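You operate a simulated robot arm through the tools that you are given. There is no shell and no other tool. Be economical: measure what you need, move in short steps, check, and stop when the job is done.

You are at the controls of a simulated robot arm. One attempt, no reset.

TASK
Put things in order on the top of the grey table. At the end: the brown dirty cup stands where the green carton stood; the green carton from the top of the grey table stands where the cream tape roll stood; the cream tape roll stands where the red jar stood; the white bottle (marked "Vannory") from the top of the grey table stands where the brown dirty cup stood; the red jar stands on top of the black can (marked "SEALS"); whatever was shut is shut again. Leave all else as you found it, and nothing knocked over.

Only the result counts: the job must be done as asked and must still hold three seconds after the hand-in. Knocking over, shifting, dropping, spilling or breaking anything else fails it. Lids that push on must go on centred and level and be pressed home; caps that screw on are set level and turned clockwise until they are tight.

THE ROBOT
A 6-joint arm with a two-finger parallel gripper, fixed in place. Base frame: the origin is at the foot of the arm, x ahead of it, y to its left, z up; the work surface is at about z = 0.9. Lengths are in m, angles in rad, forces in N, time in s.
With the tool pointing down near the work surface it reaches from about 0.24 to 0.64 m from the base axis. Its first joint turns from -1.152 to 1.152 rad. Payload 2.7 kg.
Tool frame: the origin (TCP) lies between the finger pads and is the grasp point; the fingertips stand 0.023 m ahead of it; z points along the fingers, y is the line along which they close. The gripper opens to 0.094 m. The fingers are 0.038 m wide and 0.01 m thick; the gripper's body (0.054 by 0.096 m) begins 0.039 m behind the TCP.
Orientation is that of the tool frame in the base frame, as a unit quaternion [x, y, z, w]. With the fingers straight down and closing along the base's y, the tool's x points along the base's -x, its y along +y and its z along -z.

THE INTERFACE
- The arm moves only by the tool step_arm. Its argument "series" is a list of rows, each a list of 6 numbers: the shift along the tool's x, y, z in m, then the turn, a rotation vector about the tool's x, y, z in degrees. In form: [[tx, ty, tz, ax, ay, az], ...]. A call has 1 to 12 rows; each row is the pose to reach, as a shift and turn from the pose commanded when the call began, along the tool's axes at that moment. "claw" is the finger opening in m, from 0 to 0.094, set as the call begins (left out, the last holds). A row lasts 0.2 s, in which the tool goes at most 0.05 m and 0.15 rad; a call with a longer step from one row to the next is refused whole, and so is a gripper value outside its range. Where a pose cannot be reached the arm comes as near as it can. A force on the tool above 40 N (or 10 N above the force at the start of the call, whichever is more), or a blocked arm, ends the call early, and 0.2 s more pass. The fingers move at their own pace (about 0.045 m/s each) and stop on an object; they squeeze with about 28 N. The grip force told is the motor's: it shows also when the fingers shut on nothing. Time passes only in rows, and 0.2 s behind the last, so rows that repeat a pose let the fingers close. It gives the time, the measured TCP pose, the force on the tool (base axes), the opening and the grip force at its end, in the units of the frame above (readings bear some noise).
- Cameras (640 x 400 px; columns grow to the right, rows downward): "scene" is fixed at [0.0974, -0.463, 1.4037]; the picture's right is [0.44, -0.90, 0.00], its down [-0.52, -0.25, -0.82] and it looks along [0.73, 0.36, -0.58] (base axes); focal length 229 px, centre (320, 200). "wrist" rides on the gripper at [-0.039, 0, -0.044] in the tool frame; the picture's right is [0.00, -1.00, 0.00], its down [0.97, 0.00, -0.24] and it looks along [0.24, 0.00, 0.97] (tool axes); focal length 218 px, centre (320, 200). There is no depth. A picture from a camera that has moved, and an enlarged one, comes with that camera's place and axes in the base frame and with its lens.
- capture(camera): a new picture of that camera. The clock stands still meanwhile.
- close_up(camera, box): a new picture of the part [left, top, right, bottom] of that camera's present view, enlarged. The clock stands still meanwhile.
- finish_job(): hands the job in; it is judged then, once.

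Work in short steps. Places have to be worked out from the pictures, the camera data and where the tool is seen: move nearer, look again, correct. Check each grasp and each placing, and mend what went wrong. You have 120 turns and 68 pictures in all, those below and enlarged ones among them. Open the gripper and draw the arm clear of the work before you hand the job in, unless the task says otherwise; then end with one line.

The tools are called after ">>>" by a JSON object that holds its "fn" and its "kwargs". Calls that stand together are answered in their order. step_arm: Moves the arm, as the interface text tells. Its arguments: {"type":"object","properties":{"series":{"type":"array","items":{"type":"array","items":{"type":"number"}}},"claw":{"type":"number"}},"required":["series"]} The other tools are called the same way: capture (camera) takes a picture; close_up (camera, box) takes an enlarged picture of a part of a camera's view; finish_job () hands the job in.

At the start:

```text
time_s: 0.0
eef_pos: [0.3834, -0.0318, 1.2846]
orientation: [0.0, 1.0, 0.001, 0.0]
contact_force: [-0.4, -0.9, -0.3]
width: 0.0941
grasp_force: 0.1
```

scene: 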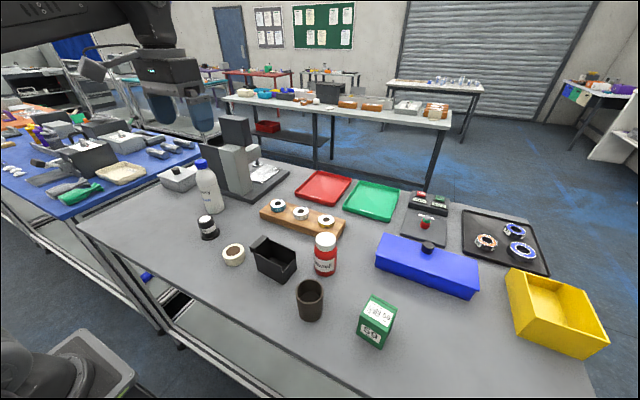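
wrist: 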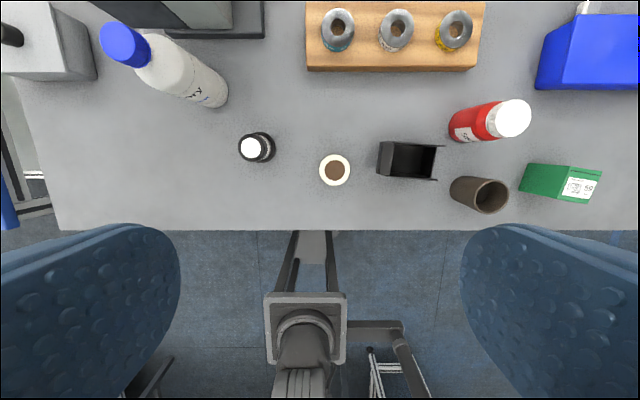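

The pictures show the bottle, black can, tape roll, black bin, jar, cup and carton on the grey table. I'll take enlarged views to get precise outlines.

>>> {"fn": "close_up", "kwargs": {"camera": "scene", "box": [160, 140, 320, 280]}}

>>> {"fn": "close_up", "kwargs": {"camera": "scene", "box": [280, 220, 420, 360]}}

>>> {"fn": "close_up", "kwargs": {"camera": "wrist", "box": [80, 0, 360, 220]}}

>>> {"fn": "close_up", "kwargs": {"camera": "wrist", "box": [360, 50, 640, 230]}}

```text
2.86 times, centred on (240, 210) of scene
camera zoom: at [0.0974, -0.463, 1.4037], right [0.44, -0.9, 0.0], down [-0.52, -0.25, -0.82], along [0.73, 0.36, -0.58], focal length 653 px, centre (549, 171)
```

zoom: 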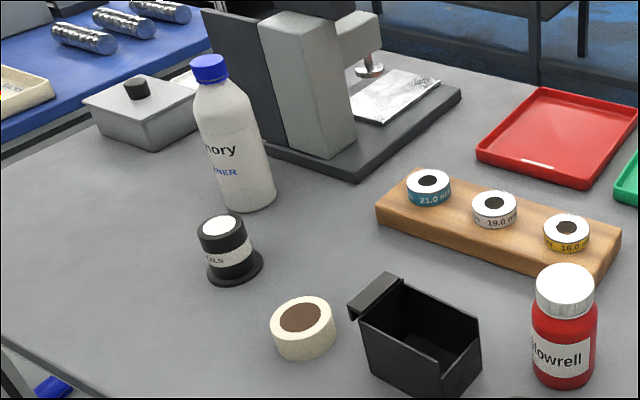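

```text
2.86 times, centred on (350, 290) of scene
camera zoom: at [0.0974, -0.463, 1.4037], right [0.44, -0.9, 0.0], down [-0.52, -0.25, -0.82], along [0.73, 0.36, -0.58], focal length 653 px, centre (234, -57)
```

zoom: 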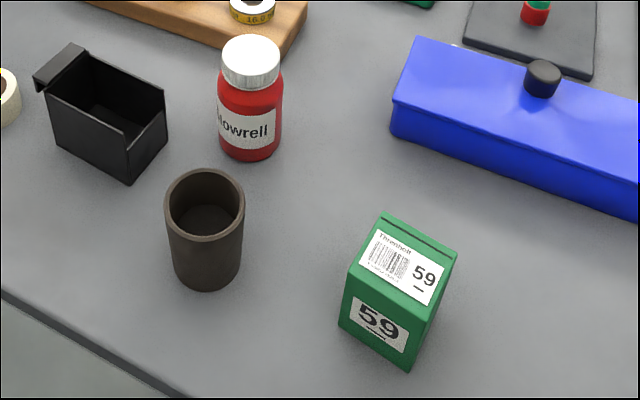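

```text
1.82 times, centred on (220, 110) of wrist
camera zoom: at [0.424, -0.0334, 1.3295], right [0.0, -1.0, 0.0], down [-0.97, 0.0, 0.24], along [-0.24, 0.0, -0.97], focal length 397 px, centre (502, 364)
```

zoom: 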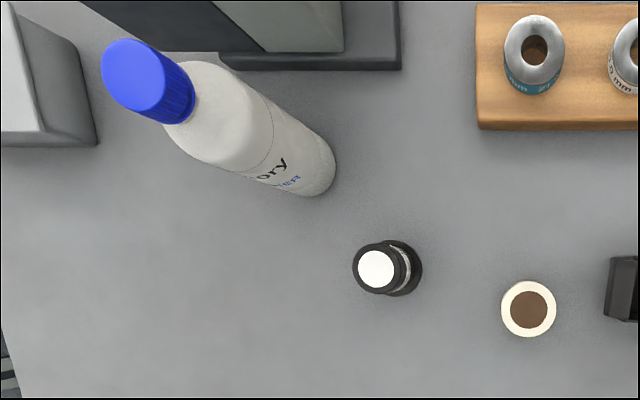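

```text
2.22 times, centred on (500, 140) of wrist
camera zoom: at [0.424, -0.0334, 1.3295], right [0.0, -1.0, 0.0], down [-0.97, 0.0, 0.24], along [-0.24, 0.0, -0.97], focal length 485 px, centre (-80, 333)
```

zoom: 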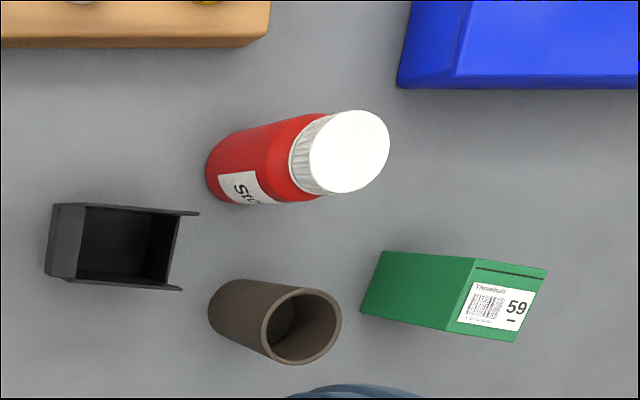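

Rough fixes: jar (0.463,-0.303), cup (0.341,-0.320), carton (0.361,-0.464), tape (0.381,-0.060), can (0.42,0.082), bottle (0.52,0.166). I move above the jar, cup and carton group for better views.

>>> {"fn": "step_arm", "kwargs": {"series": [[-0.002, -0.037, 0.011, 0, 0, 0], [-0.004, -0.075, 0.021, 0, 0, 0], [-0.006, -0.112, 0.032, 0, 0, 0], [-0.008, -0.149, 0.042, 0, 0, 0], [-0.01, -0.186, 0.053, 0, 0, 0], [-0.013, -0.224, 0.064, 0, 0, 0], [-0.015, -0.261, 0.074, 0, 0, 0], [-0.017, -0.298, 0.085, 0, 0, 0], [-0.017, -0.298, 0.085, 0, 0, 0]]}}

>>> {"fn": "capture", "kwargs": {"camera": "wrist"}}

```text
time_s: 2.0
eef_pos: [0.4015, -0.3317, 1.1988]
orientation: [0.0, 1.0, 0.0, 0.0]
contact_force: [0.7, 0.0, 0.2]
width: 0.0941
grasp_force: 0.0
```

```text
61 pictures are left
camera wrist: at [0.4418, -0.3327, 1.2435], right [0.0, -1.0, 0.0], down [-0.97, 0.0, 0.24], along [-0.24, 0.0, -0.97], focal length 218 px, centre (320, 200)
```

wrist: 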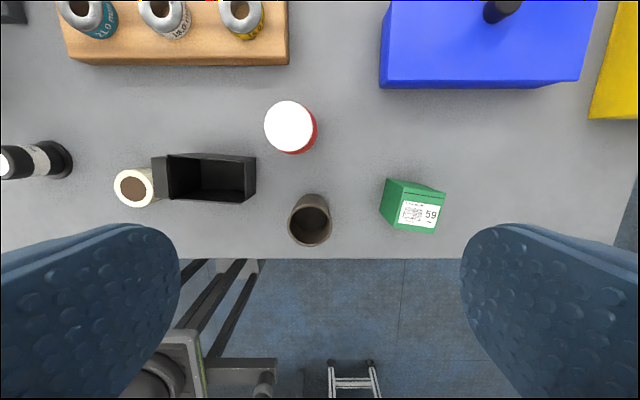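

The jar fits (0.461,-0.301), the cup (0.344,-0.320). I zoom in for jar, cup and carton edges.

>>> {"fn": "close_up", "kwargs": {"camera": "wrist", "box": [250, 90, 460, 250]}}

```text
2.50 times, centred on (355, 170) of wrist
camera zoom: at [0.4418, -0.3327, 1.2435], right [0.0, -1.0, 0.0], down [-0.97, 0.0, 0.24], along [-0.24, 0.0, -0.97], focal length 546 px, centre (232, 275)
```

zoom: 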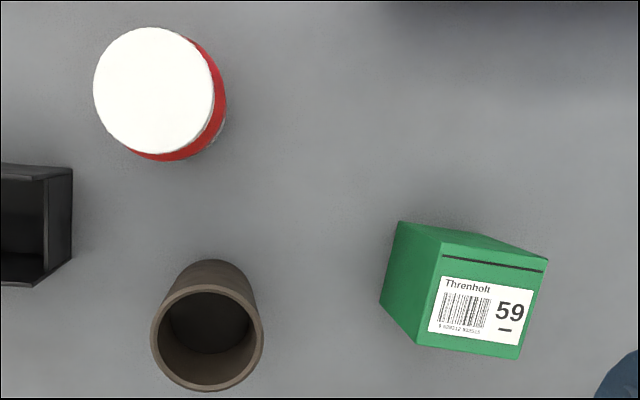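

Jar centre about (0.462,-0.300), top about z 1.006. I go over it and descend, open, to TCP z about 0.976, then close.

>>> {"fn": "step_arm", "kwargs": {"series": [[-0.03, 0.0144, 0.02, 0, 0, 0], [-0.0616, 0.0288, 0.05, 0, 0, 0], [-0.0616, 0.0288, 0.09, 0, 0, 0], [-0.0616, 0.0288, 0.13, 0, 0, 0], [-0.0616, 0.0288, 0.17, 0, 0, 0], [-0.0616, 0.0288, 0.2, 0, 0, 0], [-0.0616, 0.0288, 0.2236, 0, 0, 0], [-0.0616, 0.0288, 0.2236, 0, 0, 0]], "claw": 0.094}}

>>> {"fn": "capture", "kwargs": {"camera": "wrist"}}

>>> {"fn": "close_up", "kwargs": {"camera": "scene", "box": [260, 190, 400, 290]}}

```text
time_s: 3.8
eef_pos: [0.4632, -0.3002, 0.9757]
orientation: [0.0, 1.0, 0.0, 0.0]
contact_force: [-0.3, -0.6, 0.2]
width: 0.0938
grasp_force: 0.1
```

```text
59 pictures are left
camera wrist: at [0.502, -0.3011, 1.0197], right [0.0, -1.0, 0.0], down [-0.97, 0.0, 0.24], along [-0.24, 0.0, -0.97], focal length 218 px, centre (320, 200)
```

wrist: 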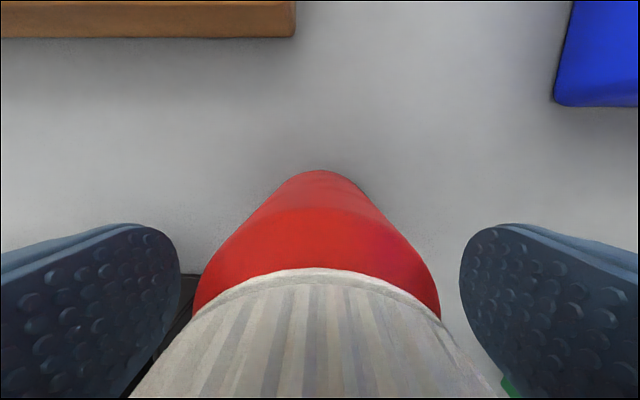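

```text
4.00 times, centred on (330, 240) of scene
camera zoom: at [0.0974, -0.463, 1.4037], right [0.44, -0.9, 0.0], down [-0.52, -0.25, -0.82], along [0.73, 0.36, -0.58], focal length 915 px, centre (280, 40)
```

zoom: 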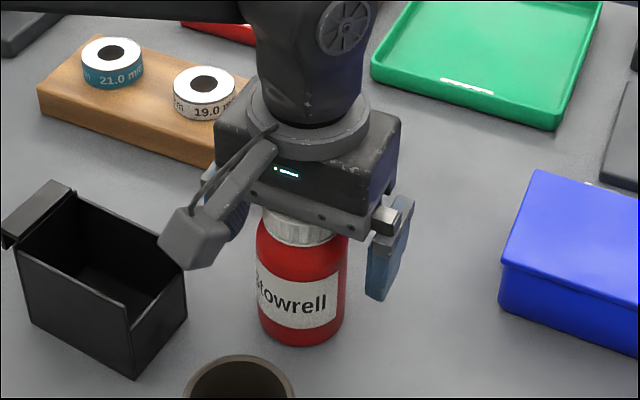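

The jar is centred between the fingers. I close on it.

>>> {"fn": "step_arm", "kwargs": {"series": [[0, 0, 0, 0, 0, 0], [0, 0, 0, 0, 0, 0], [0, 0, 0, 0, 0, 0], [0, 0, 0, 0, 0, 0], [0, 0, 0, 0, 0, 0]], "claw": 0.03}}

```text
time_s: 5.0
eef_pos: [0.4613, -0.3001, 0.9755]
orientation: [0.0, 1.0, 0.0, -0.001]
contact_force: [-0.4, 0.8, -0.3]
width: 0.0575
grasp_force: 28.5
```

Grip width 0.0575, jar held. I lift straight up, then carry it to near the can for a closer look at the can top.

>>> {"fn": "step_arm", "kwargs": {"series": [[0, 0, -0.03, 0, 0, 0], [0, 0, -0.07, 0, 0, 0], [0, 0, -0.11, 0, 0, 0], [0, 0, -0.15, 0, 0, 0], [0.015, 0.044, -0.16, 0, 0, 0], [0.03, 0.088, -0.17, 0, 0, 0], [0.045, 0.132, -0.18, 0, 0, 0], [0.06, 0.176, -0.19, 0, 0, 0], [0.075, 0.22, -0.2, 0, 0, 0], [0.09, 0.264, -0.21, 0, 0, 0], [0.105, 0.308, -0.22, 0, 0, 0], [0.12, 0.351, -0.22, 0, 0, 0]]}}

>>> {"fn": "capture", "kwargs": {"camera": "wrist"}}

>>> {"fn": "close_up", "kwargs": {"camera": "scene", "box": [120, 100, 360, 280]}}

```text
time_s: 7.6
eef_pos: [0.3439, 0.0502, 1.1966]
orientation: [0.001, 1.0, 0.0, 0.0]
contact_force: [-0.7, 0.0, 0.0]
width: 0.0298
grasp_force: 0.1
```

```text
57 pictures are left
camera wrist: at [0.383, 0.05, 1.2407], right [0.0, -1.0, 0.0], down [-0.97, 0.0, 0.24], along [-0.24, 0.0, -0.97], focal length 218 px, centre (320, 200)
```

wrist: 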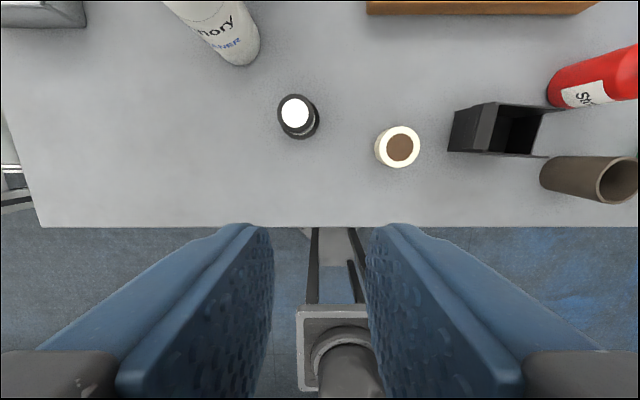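

```text
2.22 times, centred on (240, 190) of scene
camera zoom: at [0.0973, -0.463, 1.4037], right [0.44, -0.9, 0.0], down [-0.52, -0.25, -0.82], along [0.73, 0.36, -0.58], focal length 508 px, centre (498, 222)
```

zoom: 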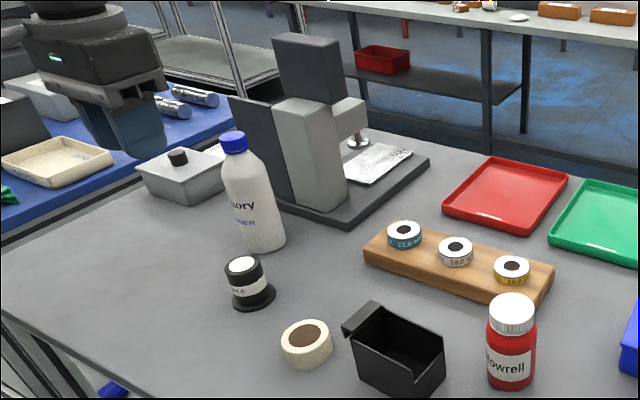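

The jar slipped out on the lift (opening 0.0298) but still stands where it was. While here, I zoom on the can and tape for their exact places.

>>> {"fn": "close_up", "kwargs": {"camera": "wrist", "box": [180, 20, 440, 180]}}

>>> {"fn": "close_up", "kwargs": {"camera": "scene", "box": [280, 210, 400, 290]}}

>>> {"fn": "close_up", "kwargs": {"camera": "scene", "box": [170, 150, 270, 280]}}

```text
2.46 times, centred on (310, 100) of wrist
camera zoom: at [0.383, 0.05, 1.2407], right [0.0, -1.0, 0.0], down [-0.97, 0.0, 0.24], along [-0.24, 0.0, -0.97], focal length 537 px, centre (345, 446)
```

zoom: 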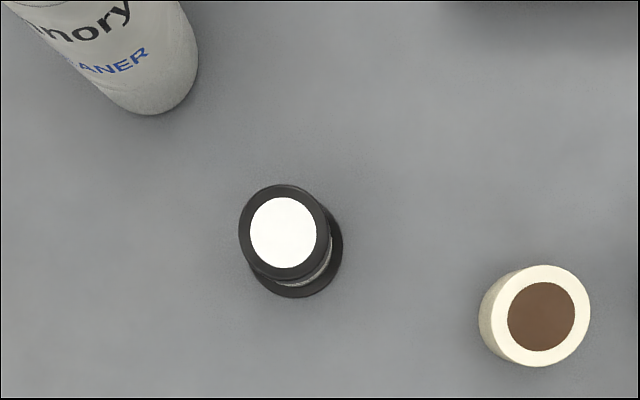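

```text
5.00 times, centred on (340, 250) of scene
camera zoom: at [0.0973, -0.463, 1.4037], right [0.44, -0.9, 0.0], down [-0.52, -0.25, -0.82], along [0.73, 0.36, -0.58], focal length 1144 px, centre (220, -50)
```

zoom: 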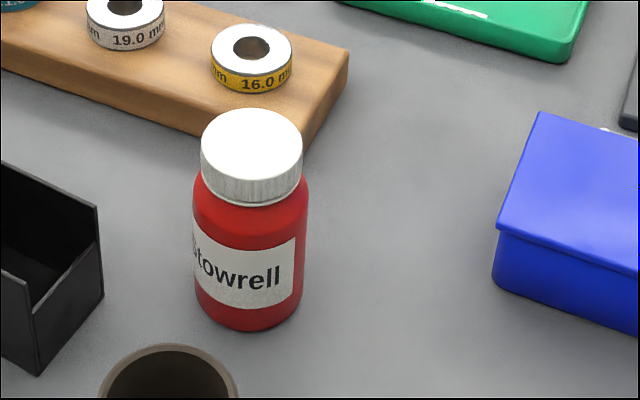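

```text
3.08 times, centred on (220, 215) of scene
camera zoom: at [0.0973, -0.463, 1.4037], right [0.44, -0.9, 0.0], down [-0.52, -0.25, -0.82], along [0.73, 0.36, -0.58], focal length 704 px, centre (628, 154)
```

zoom: 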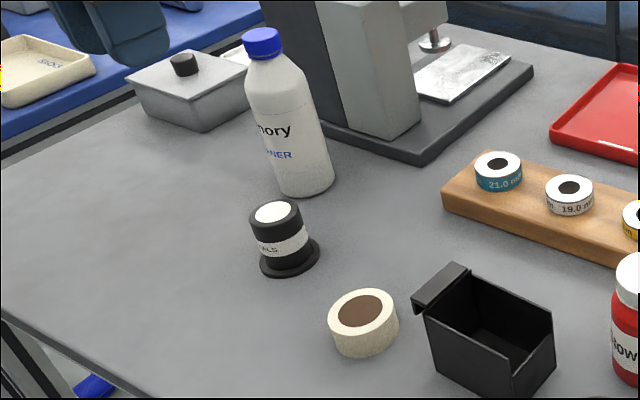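

Can centre (0.4223,0.0815), top about z 0.952; tape (0.382,-0.059). The jar still stands at (0.461,-0.300). I return above it, and will grip deeper and lift slowly.

>>> {"fn": "step_arm", "kwargs": {"series": [[-0.015, -0.044, 0, 0, 0, 0], [-0.03, -0.088, 0, 0, 0, 0], [-0.045, -0.132, 0, 0, 0, 0], [-0.06, -0.176, 0, 0, 0, 0], [-0.075, -0.22, 0.01, 0, 0, 0], [-0.09, -0.264, 0.03, 0, 0, 0], [-0.105, -0.308, 0.06, 0, 0, 0], [-0.12, -0.3505, 0.09, 0, 0, 0], [-0.12, -0.3505, 0.13, 0, 0, 0]], "claw": 0.094}}

>>> {"fn": "step_arm", "kwargs": {"series": [[0, 0, 0.03, 0, 0, 0], [0, 0, 0.06, 0, 0, 0], [0, 0, 0.08, 0, 0, 0], [0, 0, 0.09, 0, 0, 0], [0, 0, 0.096, 0, 0, 0], [0, 0, 0.096, 0, 0, 0]]}}

>>> {"fn": "step_arm", "kwargs": {"series": [[0, 0, 0, 0, 0, 0], [0, 0, 0, 0, 0, 0], [0, 0, 0, 0, 0, 0], [0, 0, 0, 0, 0, 0], [0, 0, 0, 0, 0, 0], [0, 0, 0, 0, 0, 0]], "claw": 0.0}}

>>> {"fn": "step_arm", "kwargs": {"series": [[0, 0, -0.002, 0, 0, 0], [0, 0, -0.004, 0, 0, 0], [0, 0, -0.007, 0, 0, 0], [0, 0, -0.01, 0, 0, 0], [0, 0, -0.01, 0, 0, 0]]}}

```text
refused: row 6 steps farther than a row can; nothing moved
```

```text
time_s: 9.0
eef_pos: [0.3414, 0.0489, 1.1001]
orientation: [0.0, 1.0, 0.0, 0.0]
contact_force: [0.1, 0.0, -0.4]
width: 0.03
grasp_force: 0.1
```

```text
time_s: 10.4
eef_pos: [0.3415, 0.0497, 1.1007]
orientation: [0.001, 1.0, 0.0, 0.0]
contact_force: [0.6, 0.1, -0.3]
width: 0.0
grasp_force: 28.1
```

```text
time_s: 11.6
eef_pos: [0.3424, 0.0504, 1.1116]
orientation: [0.0, 1.0, 0.0, -0.001]
contact_force: [-0.1, 0.2, -0.4]
width: 0.0
grasp_force: 28.1
```

The first move was refused (a row too long) and the rest ran harmlessly in free air; TCP is now (0.342,0.050,1.110). I go above the jar, one call at a time.

>>> {"fn": "step_arm", "kwargs": {"series": [[-0.013, -0.039, 0, 0, 0, 0], [-0.027, -0.078, 0, 0, 0, 0], [-0.04, -0.117, 0, 0, 0, 0], [-0.053, -0.156, 0, 0, 0, 0], [-0.067, -0.195, 0, 0, 0, 0], [-0.08, -0.234, 0, 0, 0, 0], [-0.093, -0.273, 0, 0, 0, 0], [-0.107, -0.312, 0, 0, 0, 0], [-0.12, -0.3505, 0, 0, 0, 0], [-0.12, -0.3505, 0.04, 0, 0, 0], [-0.12, -0.3505, 0.07, 0, 0, 0]], "claw": 0.094}}

```text
time_s: 14.0
eef_pos: [0.4629, -0.3034, 1.0382]
orientation: [0.0, 1.0, 0.001, 0.0]
contact_force: [0.4, -0.3, 0.8]
width: 0.0942
grasp_force: 0.1
```

I'm over the jar, open. I descend to z about 0.969, stopping just short of the jar's cap.

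>>> {"fn": "step_arm", "kwargs": {"series": [[0, 0, 0.025, 0, 0, 0], [0, 0, 0.05, 0, 0, 0], [0, 0, 0.063, 0, 0, 0], [0, 0, 0.071, 0, 0, 0], [0, 0, 0.071, 0, 0, 0]]}}

```text
time_s: 15.2
eef_pos: [0.4637, -0.3008, 0.9705]
orientation: [0.001, 1.0, -0.001, 0.001]
contact_force: [-1.2, 2.3, 6.7]
width: 0.0939
grasp_force: 0.0
```

A slight upward force (6.7 N) suggests the body touches the cap. I back off 2.5 mm, then close fully.

>>> {"fn": "step_arm", "kwargs": {"series": [[0, 0, -0.0025, 0, 0, 0], [0, 0, -0.0025, 0, 0, 0]]}}

>>> {"fn": "step_arm", "kwargs": {"series": [[0, 0, 0, 0, 0, 0], [0, 0, 0, 0, 0, 0], [0, 0, 0, 0, 0, 0], [0, 0, 0, 0, 0, 0], [0, 0, 0, 0, 0, 0], [0, 0, 0, 0, 0, 0]], "claw": 0.0}}

>>> {"fn": "step_arm", "kwargs": {"series": [[0, 0, -0.002, 0, 0, 0], [0, 0, -0.004, 0, 0, 0], [0, 0, -0.007, 0, 0, 0], [0, 0, -0.01, 0, 0, 0], [0, 0, -0.01, 0, 0, 0]]}}

>>> {"fn": "close_up", "kwargs": {"camera": "scene", "box": [280, 210, 400, 290]}}

```text
time_s: 15.8
eef_pos: [0.4637, -0.3009, 0.9728]
orientation: [0.0, 1.0, 0.001, -0.001]
contact_force: [-0.4, -0.3, 0.5]
width: 0.094
grasp_force: 0.0
```

```text
time_s: 17.2
eef_pos: [0.4642, -0.3011, 0.9714]
orientation: [0.0, 1.0, 0.0, 0.0]
contact_force: [0.5, 0.6, 0.3]
width: 0.0574
grasp_force: 27.6
```

```text
time_s: 18.4
eef_pos: [0.4626, -0.3005, 0.982]
orientation: [0.0, 1.0, 0.0, 0.0]
contact_force: [-0.1, 1.3, -1.3]
width: 0.0572
grasp_force: 28.1
```

```text
5.00 times, centred on (340, 250) of scene
camera zoom: at [0.0974, -0.463, 1.4037], right [0.44, -0.9, 0.0], down [-0.52, -0.25, -0.82], along [0.73, 0.36, -0.58], focal length 1144 px, centre (220, -50)
```

zoom: 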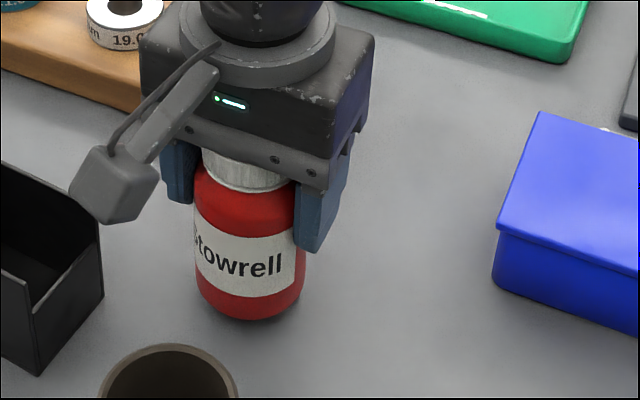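

The jar lifted a bit, seemingly light (1.3 N). I lift more, slowly, and check for slip.

>>> {"fn": "step_arm", "kwargs": {"series": [[0, 0, -0.005, 0, 0, 0], [0, 0, -0.01, 0, 0, 0], [0, 0, -0.016, 0, 0, 0], [0, 0, -0.022, 0, 0, 0], [0, 0, -0.028, 0, 0, 0], [0, 0, -0.034, 0, 0, 0], [0, 0, -0.04, 0, 0, 0], [0, 0, -0.04, 0, 0, 0]]}}

>>> {"fn": "close_up", "kwargs": {"camera": "scene", "box": [280, 210, 400, 290]}}

```text
time_s: 20.2
eef_pos: [0.4626, -0.302, 1.0227]
orientation: [0.0, 1.0, 0.0, 0.0]
contact_force: [0.5, 0.1, -1.7]
width: 0.0574
grasp_force: 28.5
```

```text
5.00 times, centred on (340, 250) of scene
camera zoom: at [0.0974, -0.463, 1.4037], right [0.44, -0.9, 0.0], down [-0.52, -0.25, -0.82], along [0.73, 0.36, -0.58], focal length 1144 px, centre (220, -50)
```

zoom: 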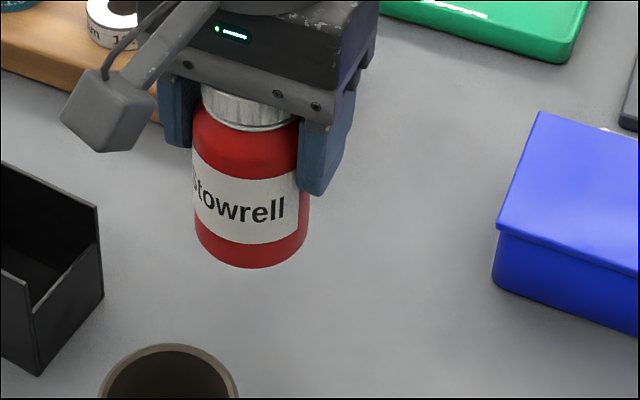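

Held well. I raise it a bit more and go sideways gently toward the can.

>>> {"fn": "step_arm", "kwargs": {"series": [[0, 0, -0.012, 0, 0, 0], [0, 0, -0.03, 0, 0, 0], [0, 0, -0.05, 0, 0, 0], [0, 0, -0.068, 0, 0, 0], [0, 0.012, -0.075, 0, 0, 0], [0, 0.032, -0.08, 0, 0, 0], [0, 0.06, -0.08, 0, 0, 0], [0, 0.09, -0.08, 0, 0, 0], [0, 0.12, -0.08, 0, 0, 0], [0, 0.15, -0.08, 0, 0, 0], [0, 0.18, -0.08, 0, 0, 0], [0, 0.2, -0.08, 0, 0, 0]]}}

>>> {"fn": "step_arm", "kwargs": {"series": [[0.003, 0.012, 0, 0, 0, 0], [0.01, 0.035, 0, 0, 0, 0], [0.017, 0.065, 0, 0, 0, 0], [0.025, 0.095, 0, 0, 0, 0], [0.033, 0.125, 0, 0, 0, 0], [0.037, 0.15, 0, 0, 0, 0], [0.0397, 0.172, 0, 0, 0, 0], [0.0397, 0.182, 0, 0, 0, 0], [0.0397, 0.182, 0, 0, 0, 0]]}}

>>> {"fn": "close_up", "kwargs": {"camera": "scene", "box": [150, 110, 290, 260]}}

>>> {"fn": "capture", "kwargs": {"camera": "wrist"}}

```text
time_s: 22.8
eef_pos: [0.4632, -0.1014, 1.1008]
orientation: [-0.001, 1.0, 0.0, 0.0]
contact_force: [0.1, -0.1, -1.9]
width: 0.0572
grasp_force: 27.7
```

```text
time_s: 24.8
eef_pos: [0.4221, 0.0814, 1.1001]
orientation: [0.0, 1.0, 0.001, 0.001]
contact_force: [-0.2, -0.2, -2.1]
width: 0.0574
grasp_force: 28.0
```

```text
2.67 times, centred on (220, 185) of scene
camera zoom: at [0.0974, -0.463, 1.4037], right [0.44, -0.9, 0.0], down [-0.52, -0.25, -0.82], along [0.73, 0.36, -0.58], focal length 610 px, centre (587, 240)
```

zoom: 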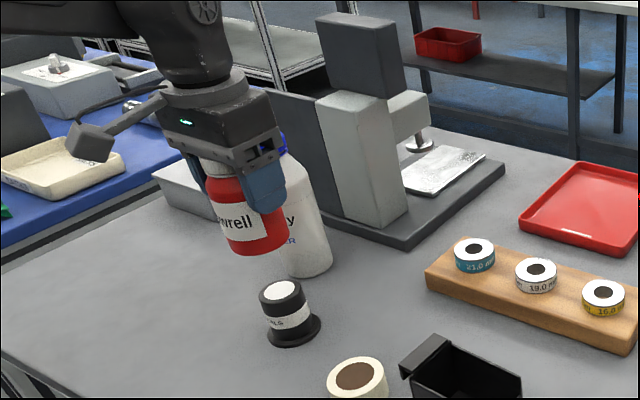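

```text
49 pictures are left
camera wrist: at [0.4621, 0.0804, 1.1445], right [0.0, -1.0, 0.0], down [-0.97, 0.0, 0.24], along [-0.24, 0.0, -0.97], focal length 218 px, centre (320, 200)
```

wrist: 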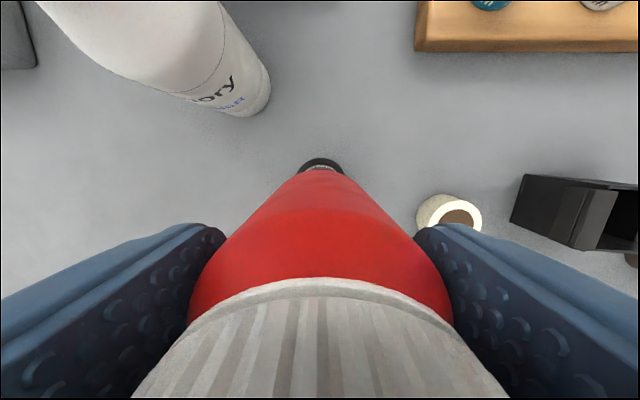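

Jar is over the can. I lower to about 15 mm above contact and check alignment.

>>> {"fn": "step_arm", "kwargs": {"series": [[0, 0, 0.01, 0, 0, 0], [0, 0, 0.025, 0, 0, 0], [0, 0, 0.04, 0, 0, 0], [0, 0, 0.055, 0, 0, 0], [0, 0, 0.06, 0, 0, 0], [0, 0, 0.06, 0, 0, 0]]}}

>>> {"fn": "close_up", "kwargs": {"camera": "scene", "box": [180, 150, 260, 250]}}

>>> {"fn": "close_up", "kwargs": {"camera": "wrist", "box": [240, 120, 400, 220]}}

```text
time_s: 26.2
eef_pos: [0.4241, 0.0797, 1.041]
orientation: [0.0, 1.0, 0.0, 0.0]
contact_force: [0.0, -0.1, -1.5]
width: 0.0576
grasp_force: 27.5
```

```text
4.00 times, centred on (220, 200) of scene
camera zoom: at [0.0974, -0.463, 1.4037], right [0.44, -0.9, 0.0], down [-0.52, -0.25, -0.82], along [0.73, 0.36, -0.58], focal length 915 px, centre (720, 200)
```

zoom: 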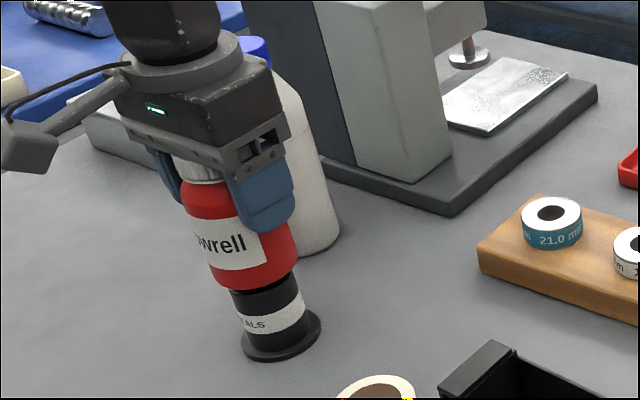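

```text
4.00 times, centred on (320, 170) of wrist
camera zoom: at [0.4624, 0.0797, 1.0855], right [0.0, -1.0, 0.0], down [-0.97, 0.0, 0.24], along [-0.24, 0.0, -0.97], focal length 873 px, centre (320, 320)
```

zoom: 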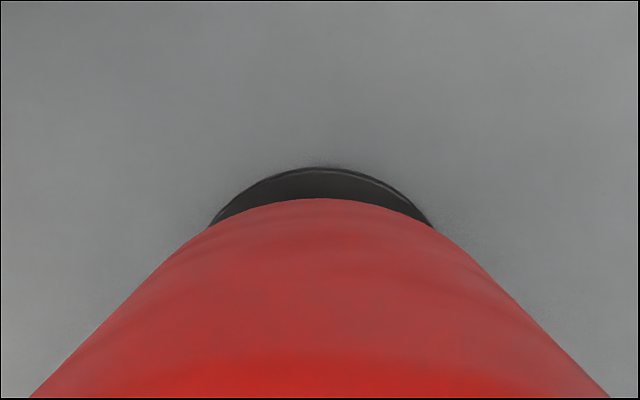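

Aligned left-right and fore-aft within a millimetre or two. I lower slowly until contact.

>>> {"fn": "step_arm", "kwargs": {"series": [[0, 0, 0.004, 0, 0, 0], [0, 0, 0.008, 0, 0, 0], [0, 0, 0.011, 0, 0, 0], [0, 0, 0.013, 0, 0, 0], [0, 0, 0.013, 0, 0, 0]]}}

>>> {"fn": "close_up", "kwargs": {"camera": "scene", "box": [190, 170, 270, 250]}}

```text
time_s: 27.5
eef_pos: [0.4252, 0.0803, 1.0324]
orientation: [-0.001, 1.0, 0.0, 0.006]
contact_force: [-1.0, 0.3, 4.3]
width: 0.0574
grasp_force: 28.2
stopped in row 5: the force on the tool passed its limit (the readings are from after the stop); the commanded pose is now the measured one
```

```text
5.00 times, centred on (230, 210) of scene
camera zoom: at [0.0973, -0.463, 1.4037], right [0.44, -0.9, 0.0], down [-0.52, -0.25, -0.82], along [0.73, 0.36, -0.58], focal length 1144 px, centre (770, 150)
```

zoom: 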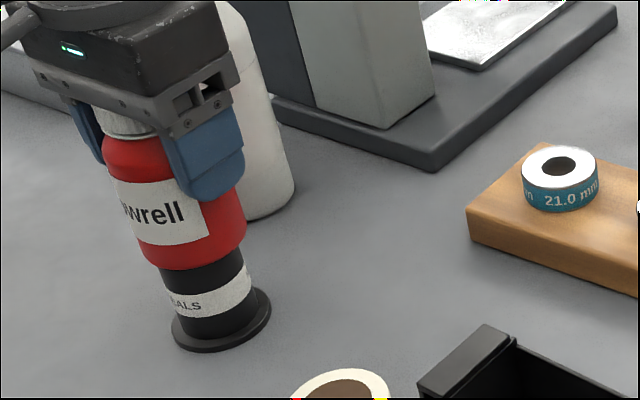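

Contact: the jar rests on the can (4 N). I undo the 0.7° tilt with a hair of relief, then open a little.

>>> {"fn": "step_arm", "kwargs": {"series": [[0, 0, -0.0005, 0, 0.6, 0], [0, 0, -0.0005, 0, 0.6, 0]]}}

>>> {"fn": "step_arm", "kwargs": {"series": [[0, 0, 0, 0, 0, 0], [0, 0, 0, 0, 0, 0]], "claw": 0.061}}

>>> {"fn": "close_up", "kwargs": {"camera": "scene", "box": [190, 170, 270, 250]}}

```text
time_s: 28.1
eef_pos: [0.4252, 0.0806, 1.0338]
orientation: [-0.001, 1.0, 0.001, 0.0]
contact_force: [0.8, 0.8, 2.7]
width: 0.0575
grasp_force: 28.2
```

```text
time_s: 28.7
eef_pos: [0.4241, 0.0785, 1.0322]
orientation: [-0.001, 1.0, 0.0, -0.001]
contact_force: [-1.9, 0.6, 3.7]
width: 0.0612
grasp_force: 0.2
```

```text
5.00 times, centred on (230, 210) of scene
camera zoom: at [0.0973, -0.463, 1.4037], right [0.44, -0.9, 0.0], down [-0.52, -0.25, -0.82], along [0.73, 0.36, -0.58], focal length 1144 px, centre (770, 150)
```

zoom: 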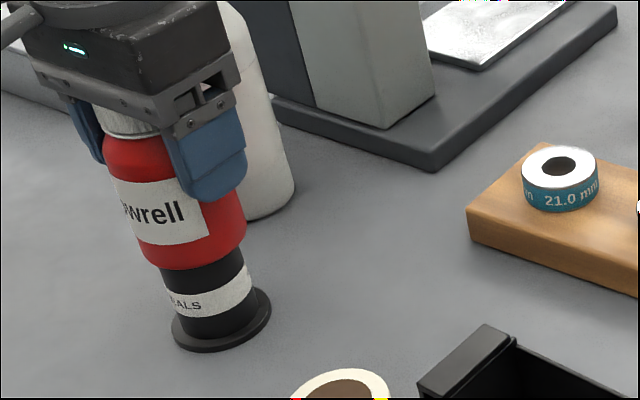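

The jar stands on its own; the palm still touches the cap lightly. I open wide and rise straight up.

>>> {"fn": "step_arm", "kwargs": {"series": [[0, 0, -0.002, 0, 0, 0], [0, 0, -0.003, 0, 0, 0], [0, 0, -0.003, 0, 0, 0], [0, 0, -0.003, 0, 0, 0]], "claw": 0.094}}

>>> {"fn": "step_arm", "kwargs": {"series": [[0, 0, -0.02, 0, 0, 0], [0, 0, -0.05, 0, 0, 0], [0, 0, -0.09, 0, 0, 0], [0, 0, -0.13, 0, 0, 0], [0, 0, -0.17, 0, 0, 0]]}}

>>> {"fn": "capture", "kwargs": {"camera": "wrist"}}

>>> {"fn": "close_up", "kwargs": {"camera": "scene", "box": [170, 150, 300, 280]}}

```text
time_s: 29.7
eef_pos: [0.4242, 0.0801, 1.0367]
orientation: [-0.001, 1.0, 0.0, -0.001]
contact_force: [1.1, 0.5, 0.1]
width: 0.094
grasp_force: 0.1
```

```text
time_s: 30.9
eef_pos: [0.4223, 0.0816, 1.2065]
orientation: [0.0, 1.0, 0.002, -0.001]
contact_force: [-0.3, 0.6, 0.9]
width: 0.0937
grasp_force: 0.1
```

```text
44 pictures are left
camera wrist: at [0.4622, 0.0807, 1.25], right [0.0, -1.0, 0.0], down [-0.97, 0.0, 0.24], along [-0.24, 0.0, -0.97], focal length 218 px, centre (320, 200)
```

wrist: 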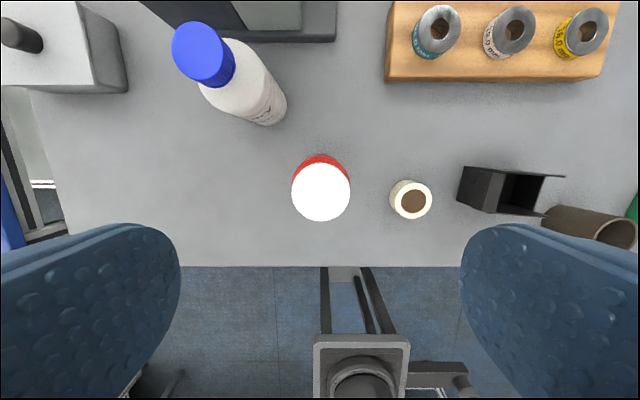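

```text
3.08 times, centred on (235, 215) of scene
camera zoom: at [0.0973, -0.463, 1.4037], right [0.44, -0.9, 0.0], down [-0.52, -0.25, -0.82], along [0.73, 0.36, -0.58], focal length 704 px, centre (582, 154)
```

zoom: 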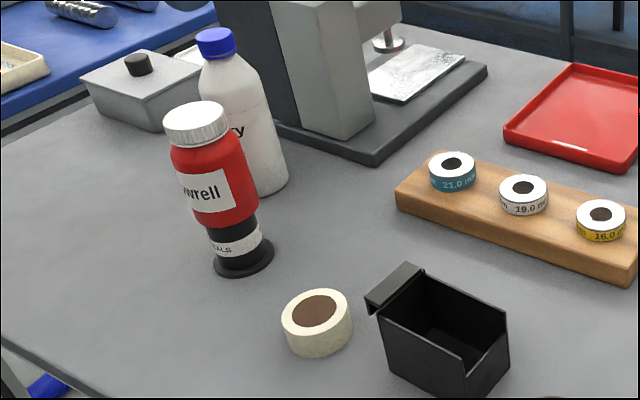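

The jar stands firmly on the can. Next the tape: I go above it, opening 0.08 to stay clear of the bin, and look from nearby.

>>> {"fn": "step_arm", "kwargs": {"series": [[0.012, -0.04, 0, 0, 0, 0], [0.024, -0.08, 0, 0, 0, 0], [0.036, -0.12, 0.01, 0, 0, 0], [0.041, -0.141, 0.04, 0, 0, 0], [0.041, -0.141, 0.08, 0, 0, 0], [0.041, -0.141, 0.12, 0, 0, 0], [0.041, -0.141, 0.16, 0, 0, 0], [0.041, -0.141, 0.2, 0, 0, 0], [0.041, -0.141, 0.2, 0, 0, 0]], "claw": 0.08}}

>>> {"fn": "capture", "kwargs": {"camera": "wrist"}}

>>> {"fn": "close_up", "kwargs": {"camera": "scene", "box": [180, 180, 320, 300]}}

```text
time_s: 32.9
eef_pos: [0.3838, -0.0625, 1.006]
orientation: [-0.001, 1.0, 0.001, -0.001]
contact_force: [0.0, -0.2, 0.2]
width: 0.0799
grasp_force: 0.1
```

```text
42 pictures are left
camera wrist: at [0.4238, -0.062, 1.0501], right [0.0, -1.0, 0.0], down [-0.97, 0.0, 0.24], along [-0.24, 0.0, -0.97], focal length 218 px, centre (320, 200)
```

wrist: 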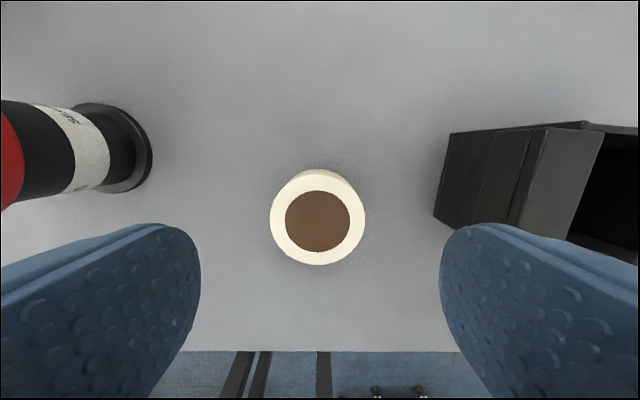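

```text
3.33 times, centred on (250, 240) of scene
camera zoom: at [0.0974, -0.463, 1.4037], right [0.44, -0.9, 0.0], down [-0.52, -0.25, -0.82], along [0.73, 0.36, -0.58], focal length 762 px, centre (553, 67)
```

zoom: 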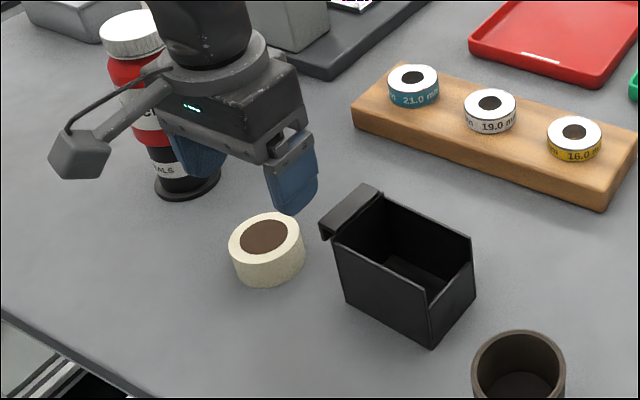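

Tape centre (0.382,-0.061), right under the TCP. I descend to z about 0.926 and close.

>>> {"fn": "step_arm", "kwargs": {"series": [[0, 0, 0.025, 0, 0, 0], [0, 0, 0.05, 0, 0, 0], [0.0005, 0, 0.07, 0, 0, 0], [0.0005, 0, 0.08, 0, 0, 0], [0.0005, 0, 0.08, 0, 0, 0]]}}

>>> {"fn": "step_arm", "kwargs": {"series": [[0, 0, 0, 0, 0, 0], [0, 0, 0, 0, 0, 0], [0, 0, 0, 0, 0, 0], [0, 0, 0, 0, 0, 0], [0, 0, 0, 0, 0, 0]], "claw": 0.0}}

>>> {"fn": "step_arm", "kwargs": {"series": [[0, 0, -0.003, 0, 0, 0], [0, 0, -0.008, 0, 0, 0], [0, 0, -0.016, 0, 0, 0], [0, 0, -0.026, 0, 0, 0], [0, 0, -0.036, 0, 0, 0], [0, 0, -0.046, 0, 0, 0], [0, 0, -0.05, 0, 0, 0]]}}

>>> {"fn": "capture", "kwargs": {"camera": "wrist"}}

```text
time_s: 34.1
eef_pos: [0.3828, -0.0601, 0.9245]
orientation: [-0.001, 1.0, 0.0, -0.001]
contact_force: [0.1, 0.3, 0.4]
width: 0.0799
grasp_force: 0.1
```

```text
time_s: 35.3
eef_pos: [0.3835, -0.0597, 0.9256]
orientation: [-0.001, 1.0, 0.0, -0.001]
contact_force: [0.0, -0.2, -0.7]
width: 0.0545
grasp_force: 28.3
```

```text
time_s: 36.9
eef_pos: [0.3837, -0.0611, 0.9757]
orientation: [0.001, 1.0, 0.001, -0.001]
contact_force: [-0.2, 0.7, -1.6]
width: 0.0546
grasp_force: 27.8
```

```text
40 pictures are left
camera wrist: at [0.4232, -0.0607, 1.0202], right [0.0, -1.0, 0.0], down [-0.97, 0.0, 0.24], along [-0.24, 0.0, -0.97], focal length 218 px, centre (320, 200)
```

wrist: 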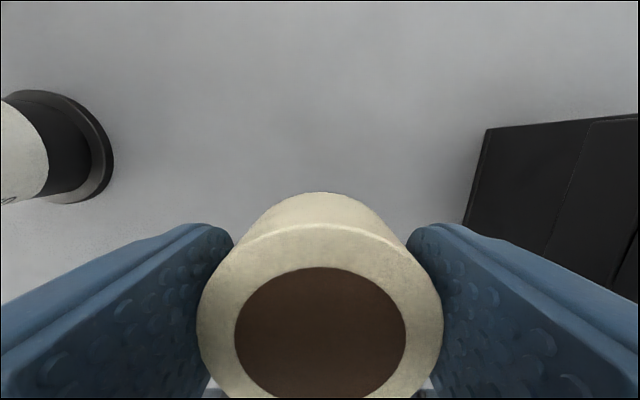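

The tape is held (0.0545). I lift further and carry it to the jar's old spot while turning the gripper -90° so its side bracket stays clear of cup and bin.

>>> {"fn": "step_arm", "kwargs": {"series": [[0, 0, -0.015, 0, 0, 0], [0, 0, -0.04, 0, 0, -8], [0, 0, -0.07, 0, 0, -16], [-0.005, -0.015, -0.1, 0, 0, -24], [-0.014, -0.043, -0.1, 0, 0, -32], [-0.024, -0.073, -0.1, 0, 0, -40], [-0.034, -0.103, -0.1, 0, 0, -48], [-0.044, -0.133, -0.1, 0, 0, -56], [-0.054, -0.163, -0.1, 0, 0, -64], [-0.064, -0.193, -0.1, 0, 0, -72], [-0.073, -0.222, -0.1, 0, 0, -80], [-0.079, -0.2395, -0.1, 0, 0, -88]]}}

>>> {"fn": "capture", "kwargs": {"camera": "wrist"}}

>>> {"fn": "close_up", "kwargs": {"camera": "scene", "box": [250, 170, 430, 310]}}

```text
time_s: 39.5
eef_pos: [0.4624, -0.3008, 1.0751]
orientation: [-0.696, 0.718, 0.001, 0.0]
contact_force: [0.2, 0.1, 0.0]
width: 0.0543
grasp_force: 28.1
```

```text
39 pictures are left
camera wrist: at [0.4636, -0.2621, 1.1195], right [1.0, -0.03, 0.0], down [-0.03, -0.97, 0.24], along [-0.01, -0.24, -0.97], focal length 218 px, centre (320, 200)
```

wrist: 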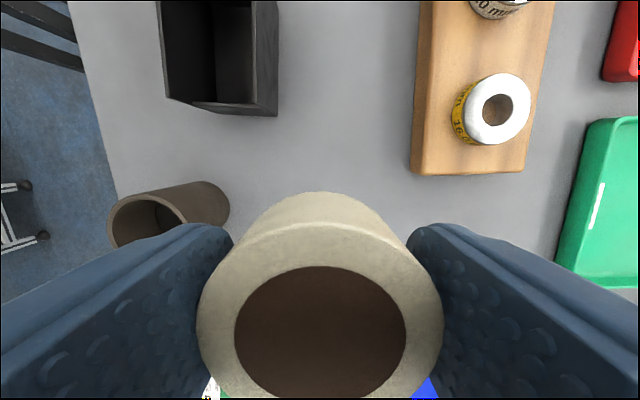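

```text
2.86 times, centred on (340, 240) of scene
camera zoom: at [0.0974, -0.463, 1.4037], right [0.44, -0.9, 0.0], down [-0.52, -0.25, -0.82], along [0.73, 0.36, -0.58], focal length 653 px, centre (263, 86)
```

zoom: 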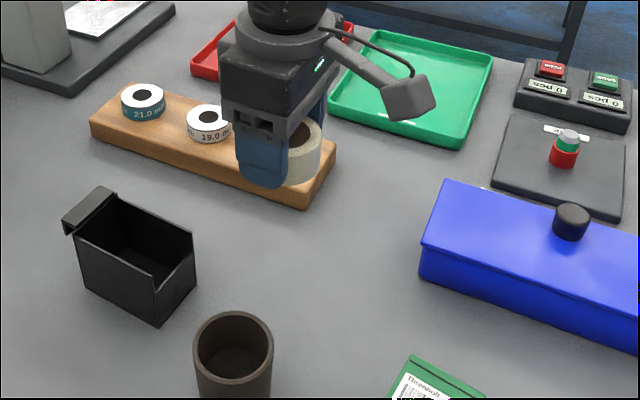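

All clear around the target. I lower to just above the table and then to contact.

>>> {"fn": "step_arm", "kwargs": {"series": [[0, 0, 0.015, 0, 0, 0], [0, 0, 0.04, 0, 0, 0], [0, 0, 0.07, 0, 0, 0], [0, 0, 0.1, 0, 0, 0], [0, 0, 0.125, 0, 0, 0], [0, 0, 0.14, 0, 0, 0], [0, 0, 0.146, 0, 0, 0], [0, 0, 0.149, 0, 0, 0], [0, 0, 0.149, 0, 0, 0]]}}

>>> {"fn": "step_arm", "kwargs": {"series": [[0, 0, 0, 0, 0, 0], [0, 0, 0, 0, 0, 0], [0, 0, 0, 0, 0, 0], [0, 0, 0, 0, 0, 0]], "claw": 0.08}}

>>> {"fn": "step_arm", "kwargs": {"series": [[0, 0, -0.02, 0, 0, 0], [0, 0, -0.05, 0, 0, 0], [0, 0, -0.09, 0, 0, 0], [0, 0, -0.13, 0, 0, 0], [0, 0, -0.17, 0, 0, 0], [0, 0, -0.21, 0, 0, 0]]}}

>>> {"fn": "capture", "kwargs": {"camera": "wrist"}}

```text
time_s: 41.5
eef_pos: [0.4628, -0.3005, 0.9258]
orientation: [-0.695, 0.719, 0.0, 0.0]
contact_force: [-0.3, 0.4, -0.4]
width: 0.0545
grasp_force: 27.4
```

```text
time_s: 42.5
eef_pos: [0.4622, -0.3007, 0.927]
orientation: [-0.696, 0.718, 0.001, -0.001]
contact_force: [0.4, -0.8, 0.1]
width: 0.0799
grasp_force: 0.0
```

```text
time_s: 43.9
eef_pos: [0.4632, -0.3003, 1.1371]
orientation: [-0.695, 0.719, 0.002, 0.0]
contact_force: [-0.6, -0.2, 0.6]
width: 0.0802
grasp_force: 0.1
```

```text
37 pictures are left
camera wrist: at [0.4641, -0.261, 1.1814], right [1.0, -0.03, 0.0], down [-0.03, -0.97, 0.24], along [-0.01, -0.24, -0.97], focal length 218 px, centre (320, 200)
```

wrist: 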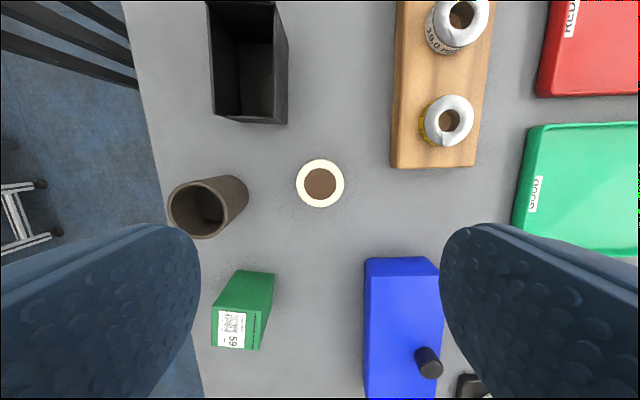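

Tape stands at the jar's old spot. Next the carton at (0.361,-0.461), yaw about -8.5°: I move above it, turning the gripper to match its faces.

>>> {"fn": "step_arm", "kwargs": {"series": [[0.0137, 0.008, 0.0, 0, 0, 8.04], [0.0273, 0.016, 0.0, 0, 0, 16.1], [0.041, 0.024, 0.0, 0, 0, 24.1], [0.0546, 0.0319, 0.0, 0, 0, 32.2], [0.0683, 0.0399, 0.01, 0, 0, 40.2], [0.082, 0.0479, 0.02, 0, 0, 48.25], [0.0956, 0.0559, 0.03, 0, 0, 56.3], [0.1093, 0.0639, 0.04, 0, 0, 64.3], [0.1229, 0.0719, 0.05, 0, 0, 72.4], [0.1366, 0.0798, 0.06, 0, 0, 80.4], [0.1502, 0.0878, 0.07, 0, 0, 88.5], [0.1639, 0.0958, 0.077, 0, 0, 96.5]], "claw": 0.085}}

>>> {"fn": "capture", "kwargs": {"camera": "wrist"}}

```text
time_s: 46.5
eef_pos: [0.3607, -0.4607, 1.0591]
orientation: [0.075, 0.997, 0.0, 0.0]
contact_force: [-0.3, -0.5, 0.1]
width: 0.0851
grasp_force: 0.0
```

```text
36 pictures are left
camera wrist: at [0.4, -0.4676, 1.103], right [-0.15, -0.99, 0.0], down [-0.96, 0.14, 0.24], along [-0.24, 0.04, -0.97], focal length 218 px, centre (320, 200)
```

wrist: 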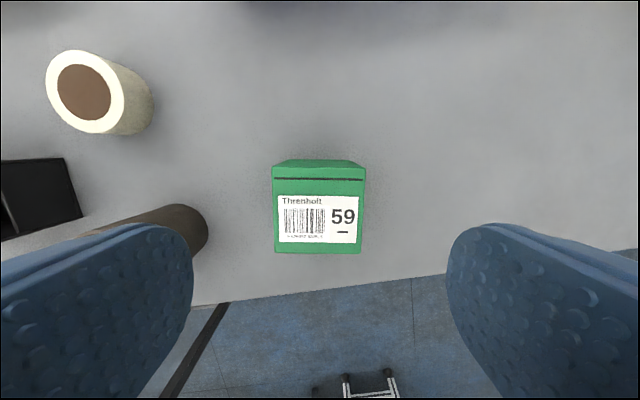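

The carton is centred and squared to the fingers. I descend to z 0.945 and grip.

>>> {"fn": "step_arm", "kwargs": {"series": [[0, 0, 0.03, 0, 0, 0], [0, 0, 0.06, 0, 0, 0], [0, 0, 0.09, 0, 0, 0], [0, 0, 0.108, 0, 0, 0], [0, 0, 0.1145, 0, 0, 0], [0, 0, 0.1145, 0, 0, 0]]}}

>>> {"fn": "step_arm", "kwargs": {"series": [[0, 0, 0, 0, 0, 0], [0, 0, 0, 0, 0, 0], [0, 0, 0, 0, 0, 0], [0, 0, 0, 0, 0, 0], [0, 0, 0, 0, 0, 0]], "claw": 0.0}}

>>> {"fn": "step_arm", "kwargs": {"series": [[0, 0, -0.003, 0, 0, 0], [0, 0, -0.008, 0, 0, 0], [0, 0, -0.016, 0, 0, 0], [0, 0, -0.026, 0, 0, 0], [0, 0, -0.036, 0, 0, 0], [0, 0, -0.046, 0, 0, 0], [0, 0, -0.05, 0, 0, 0]]}}

>>> {"fn": "close_up", "kwargs": {"camera": "scene", "box": [290, 230, 430, 360]}}

```text
time_s: 47.9
eef_pos: [0.3604, -0.4595, 0.9456]
orientation: [0.073, 0.997, 0.0, -0.001]
contact_force: [0.4, -0.3, 0.4]
width: 0.085
grasp_force: 0.1
```

```text
time_s: 49.1
eef_pos: [0.3614, -0.4598, 0.9456]
orientation: [0.073, 0.997, 0.001, 0.0]
contact_force: [0.5, -0.7, 0.0]
width: 0.0557
grasp_force: 28.0
```

```text
time_s: 50.7
eef_pos: [0.3611, -0.4609, 0.9963]
orientation: [0.073, 0.997, 0.001, -0.001]
contact_force: [-0.1, 1.0, -2.6]
width: 0.0556
grasp_force: 28.1
```

```text
3.08 times, centred on (360, 295) of scene
camera zoom: at [0.0974, -0.463, 1.4037], right [0.44, -0.9, 0.0], down [-0.52, -0.25, -0.82], along [0.73, 0.36, -0.58], focal length 704 px, centre (197, -92)
```

zoom: 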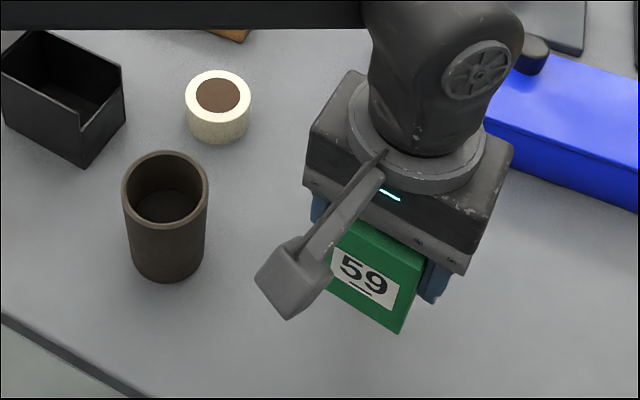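

Carton held and lifted. I raise it and carry it gently toward the tape's old spot.

>>> {"fn": "step_arm", "kwargs": {"series": [[0, 0, -0.015, 0, 0, 0], [0, 0, -0.04, 0, 0, 0], [0, 0, -0.07, 0, 0, 0], [0.001, 0.015, -0.09, 0, 0, 0], [0.003, 0.04, -0.1, 0, 0, 0], [0.007, 0.075, -0.1, 0, 0, 0], [0.01, 0.11, -0.1, 0, 0, 0], [0.014, 0.145, -0.1, 0, 0, 0], [0.017, 0.18, -0.1, 0, 0, 0], [0.02, 0.215, -0.1, 0, 0, 0], [0.023, 0.25, -0.1, 0, 0, 0], [0.026, 0.275, -0.1, 0, 0, 0]]}}

>>> {"fn": "step_arm", "kwargs": {"series": [[0.001, 0.015, 0, 0, 0, 0], [0.004, 0.045, 0, 0, 0, 0], [0.008, 0.08, 0, 0, 0, 0], [0.011, 0.11, 0, 0, 0, 0], [0.012, 0.1243, 0, 0, 0, 0], [0.012, 0.1243, 0, 0, 0, 0]]}}

>>> {"fn": "capture", "kwargs": {"camera": "wrist"}}

>>> {"fn": "close_up", "kwargs": {"camera": "scene", "box": [180, 140, 340, 300]}}

```text
time_s: 53.3
eef_pos: [0.3749, -0.1859, 1.0951]
orientation: [0.075, 0.997, 0.0, -0.001]
contact_force: [0.9, 0.2, -2.0]
width: 0.0557
grasp_force: 28.2
```

```text
time_s: 54.7
eef_pos: [0.3814, -0.0586, 1.0945]
orientation: [0.074, 0.997, 0.0, -0.001]
contact_force: [0.0, -0.1, -2.6]
width: 0.0559
grasp_force: 27.9
```

```text
34 pictures are left
camera wrist: at [0.4217, -0.0654, 1.1388], right [-0.15, -0.99, 0.0], down [-0.96, 0.14, 0.24], along [-0.24, 0.04, -0.97], focal length 218 px, centre (320, 200)
```

wrist: 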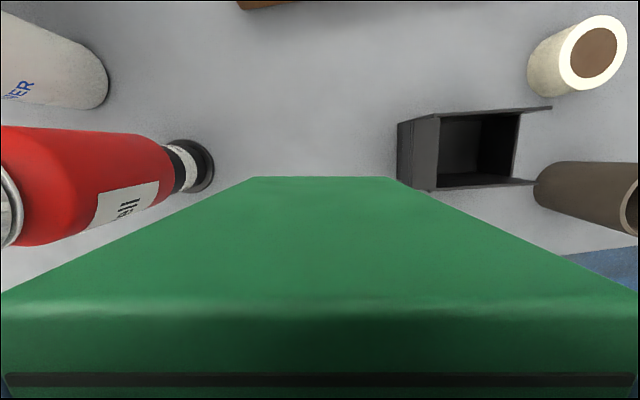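

```text
2.50 times, centred on (260, 220) of scene
camera zoom: at [0.0974, -0.463, 1.4037], right [0.44, -0.9, 0.0], down [-0.52, -0.25, -0.82], along [0.73, 0.36, -0.58], focal length 572 px, centre (470, 150)
```

zoom: 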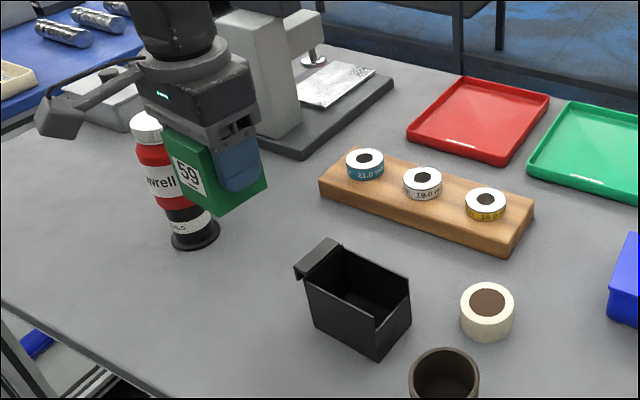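

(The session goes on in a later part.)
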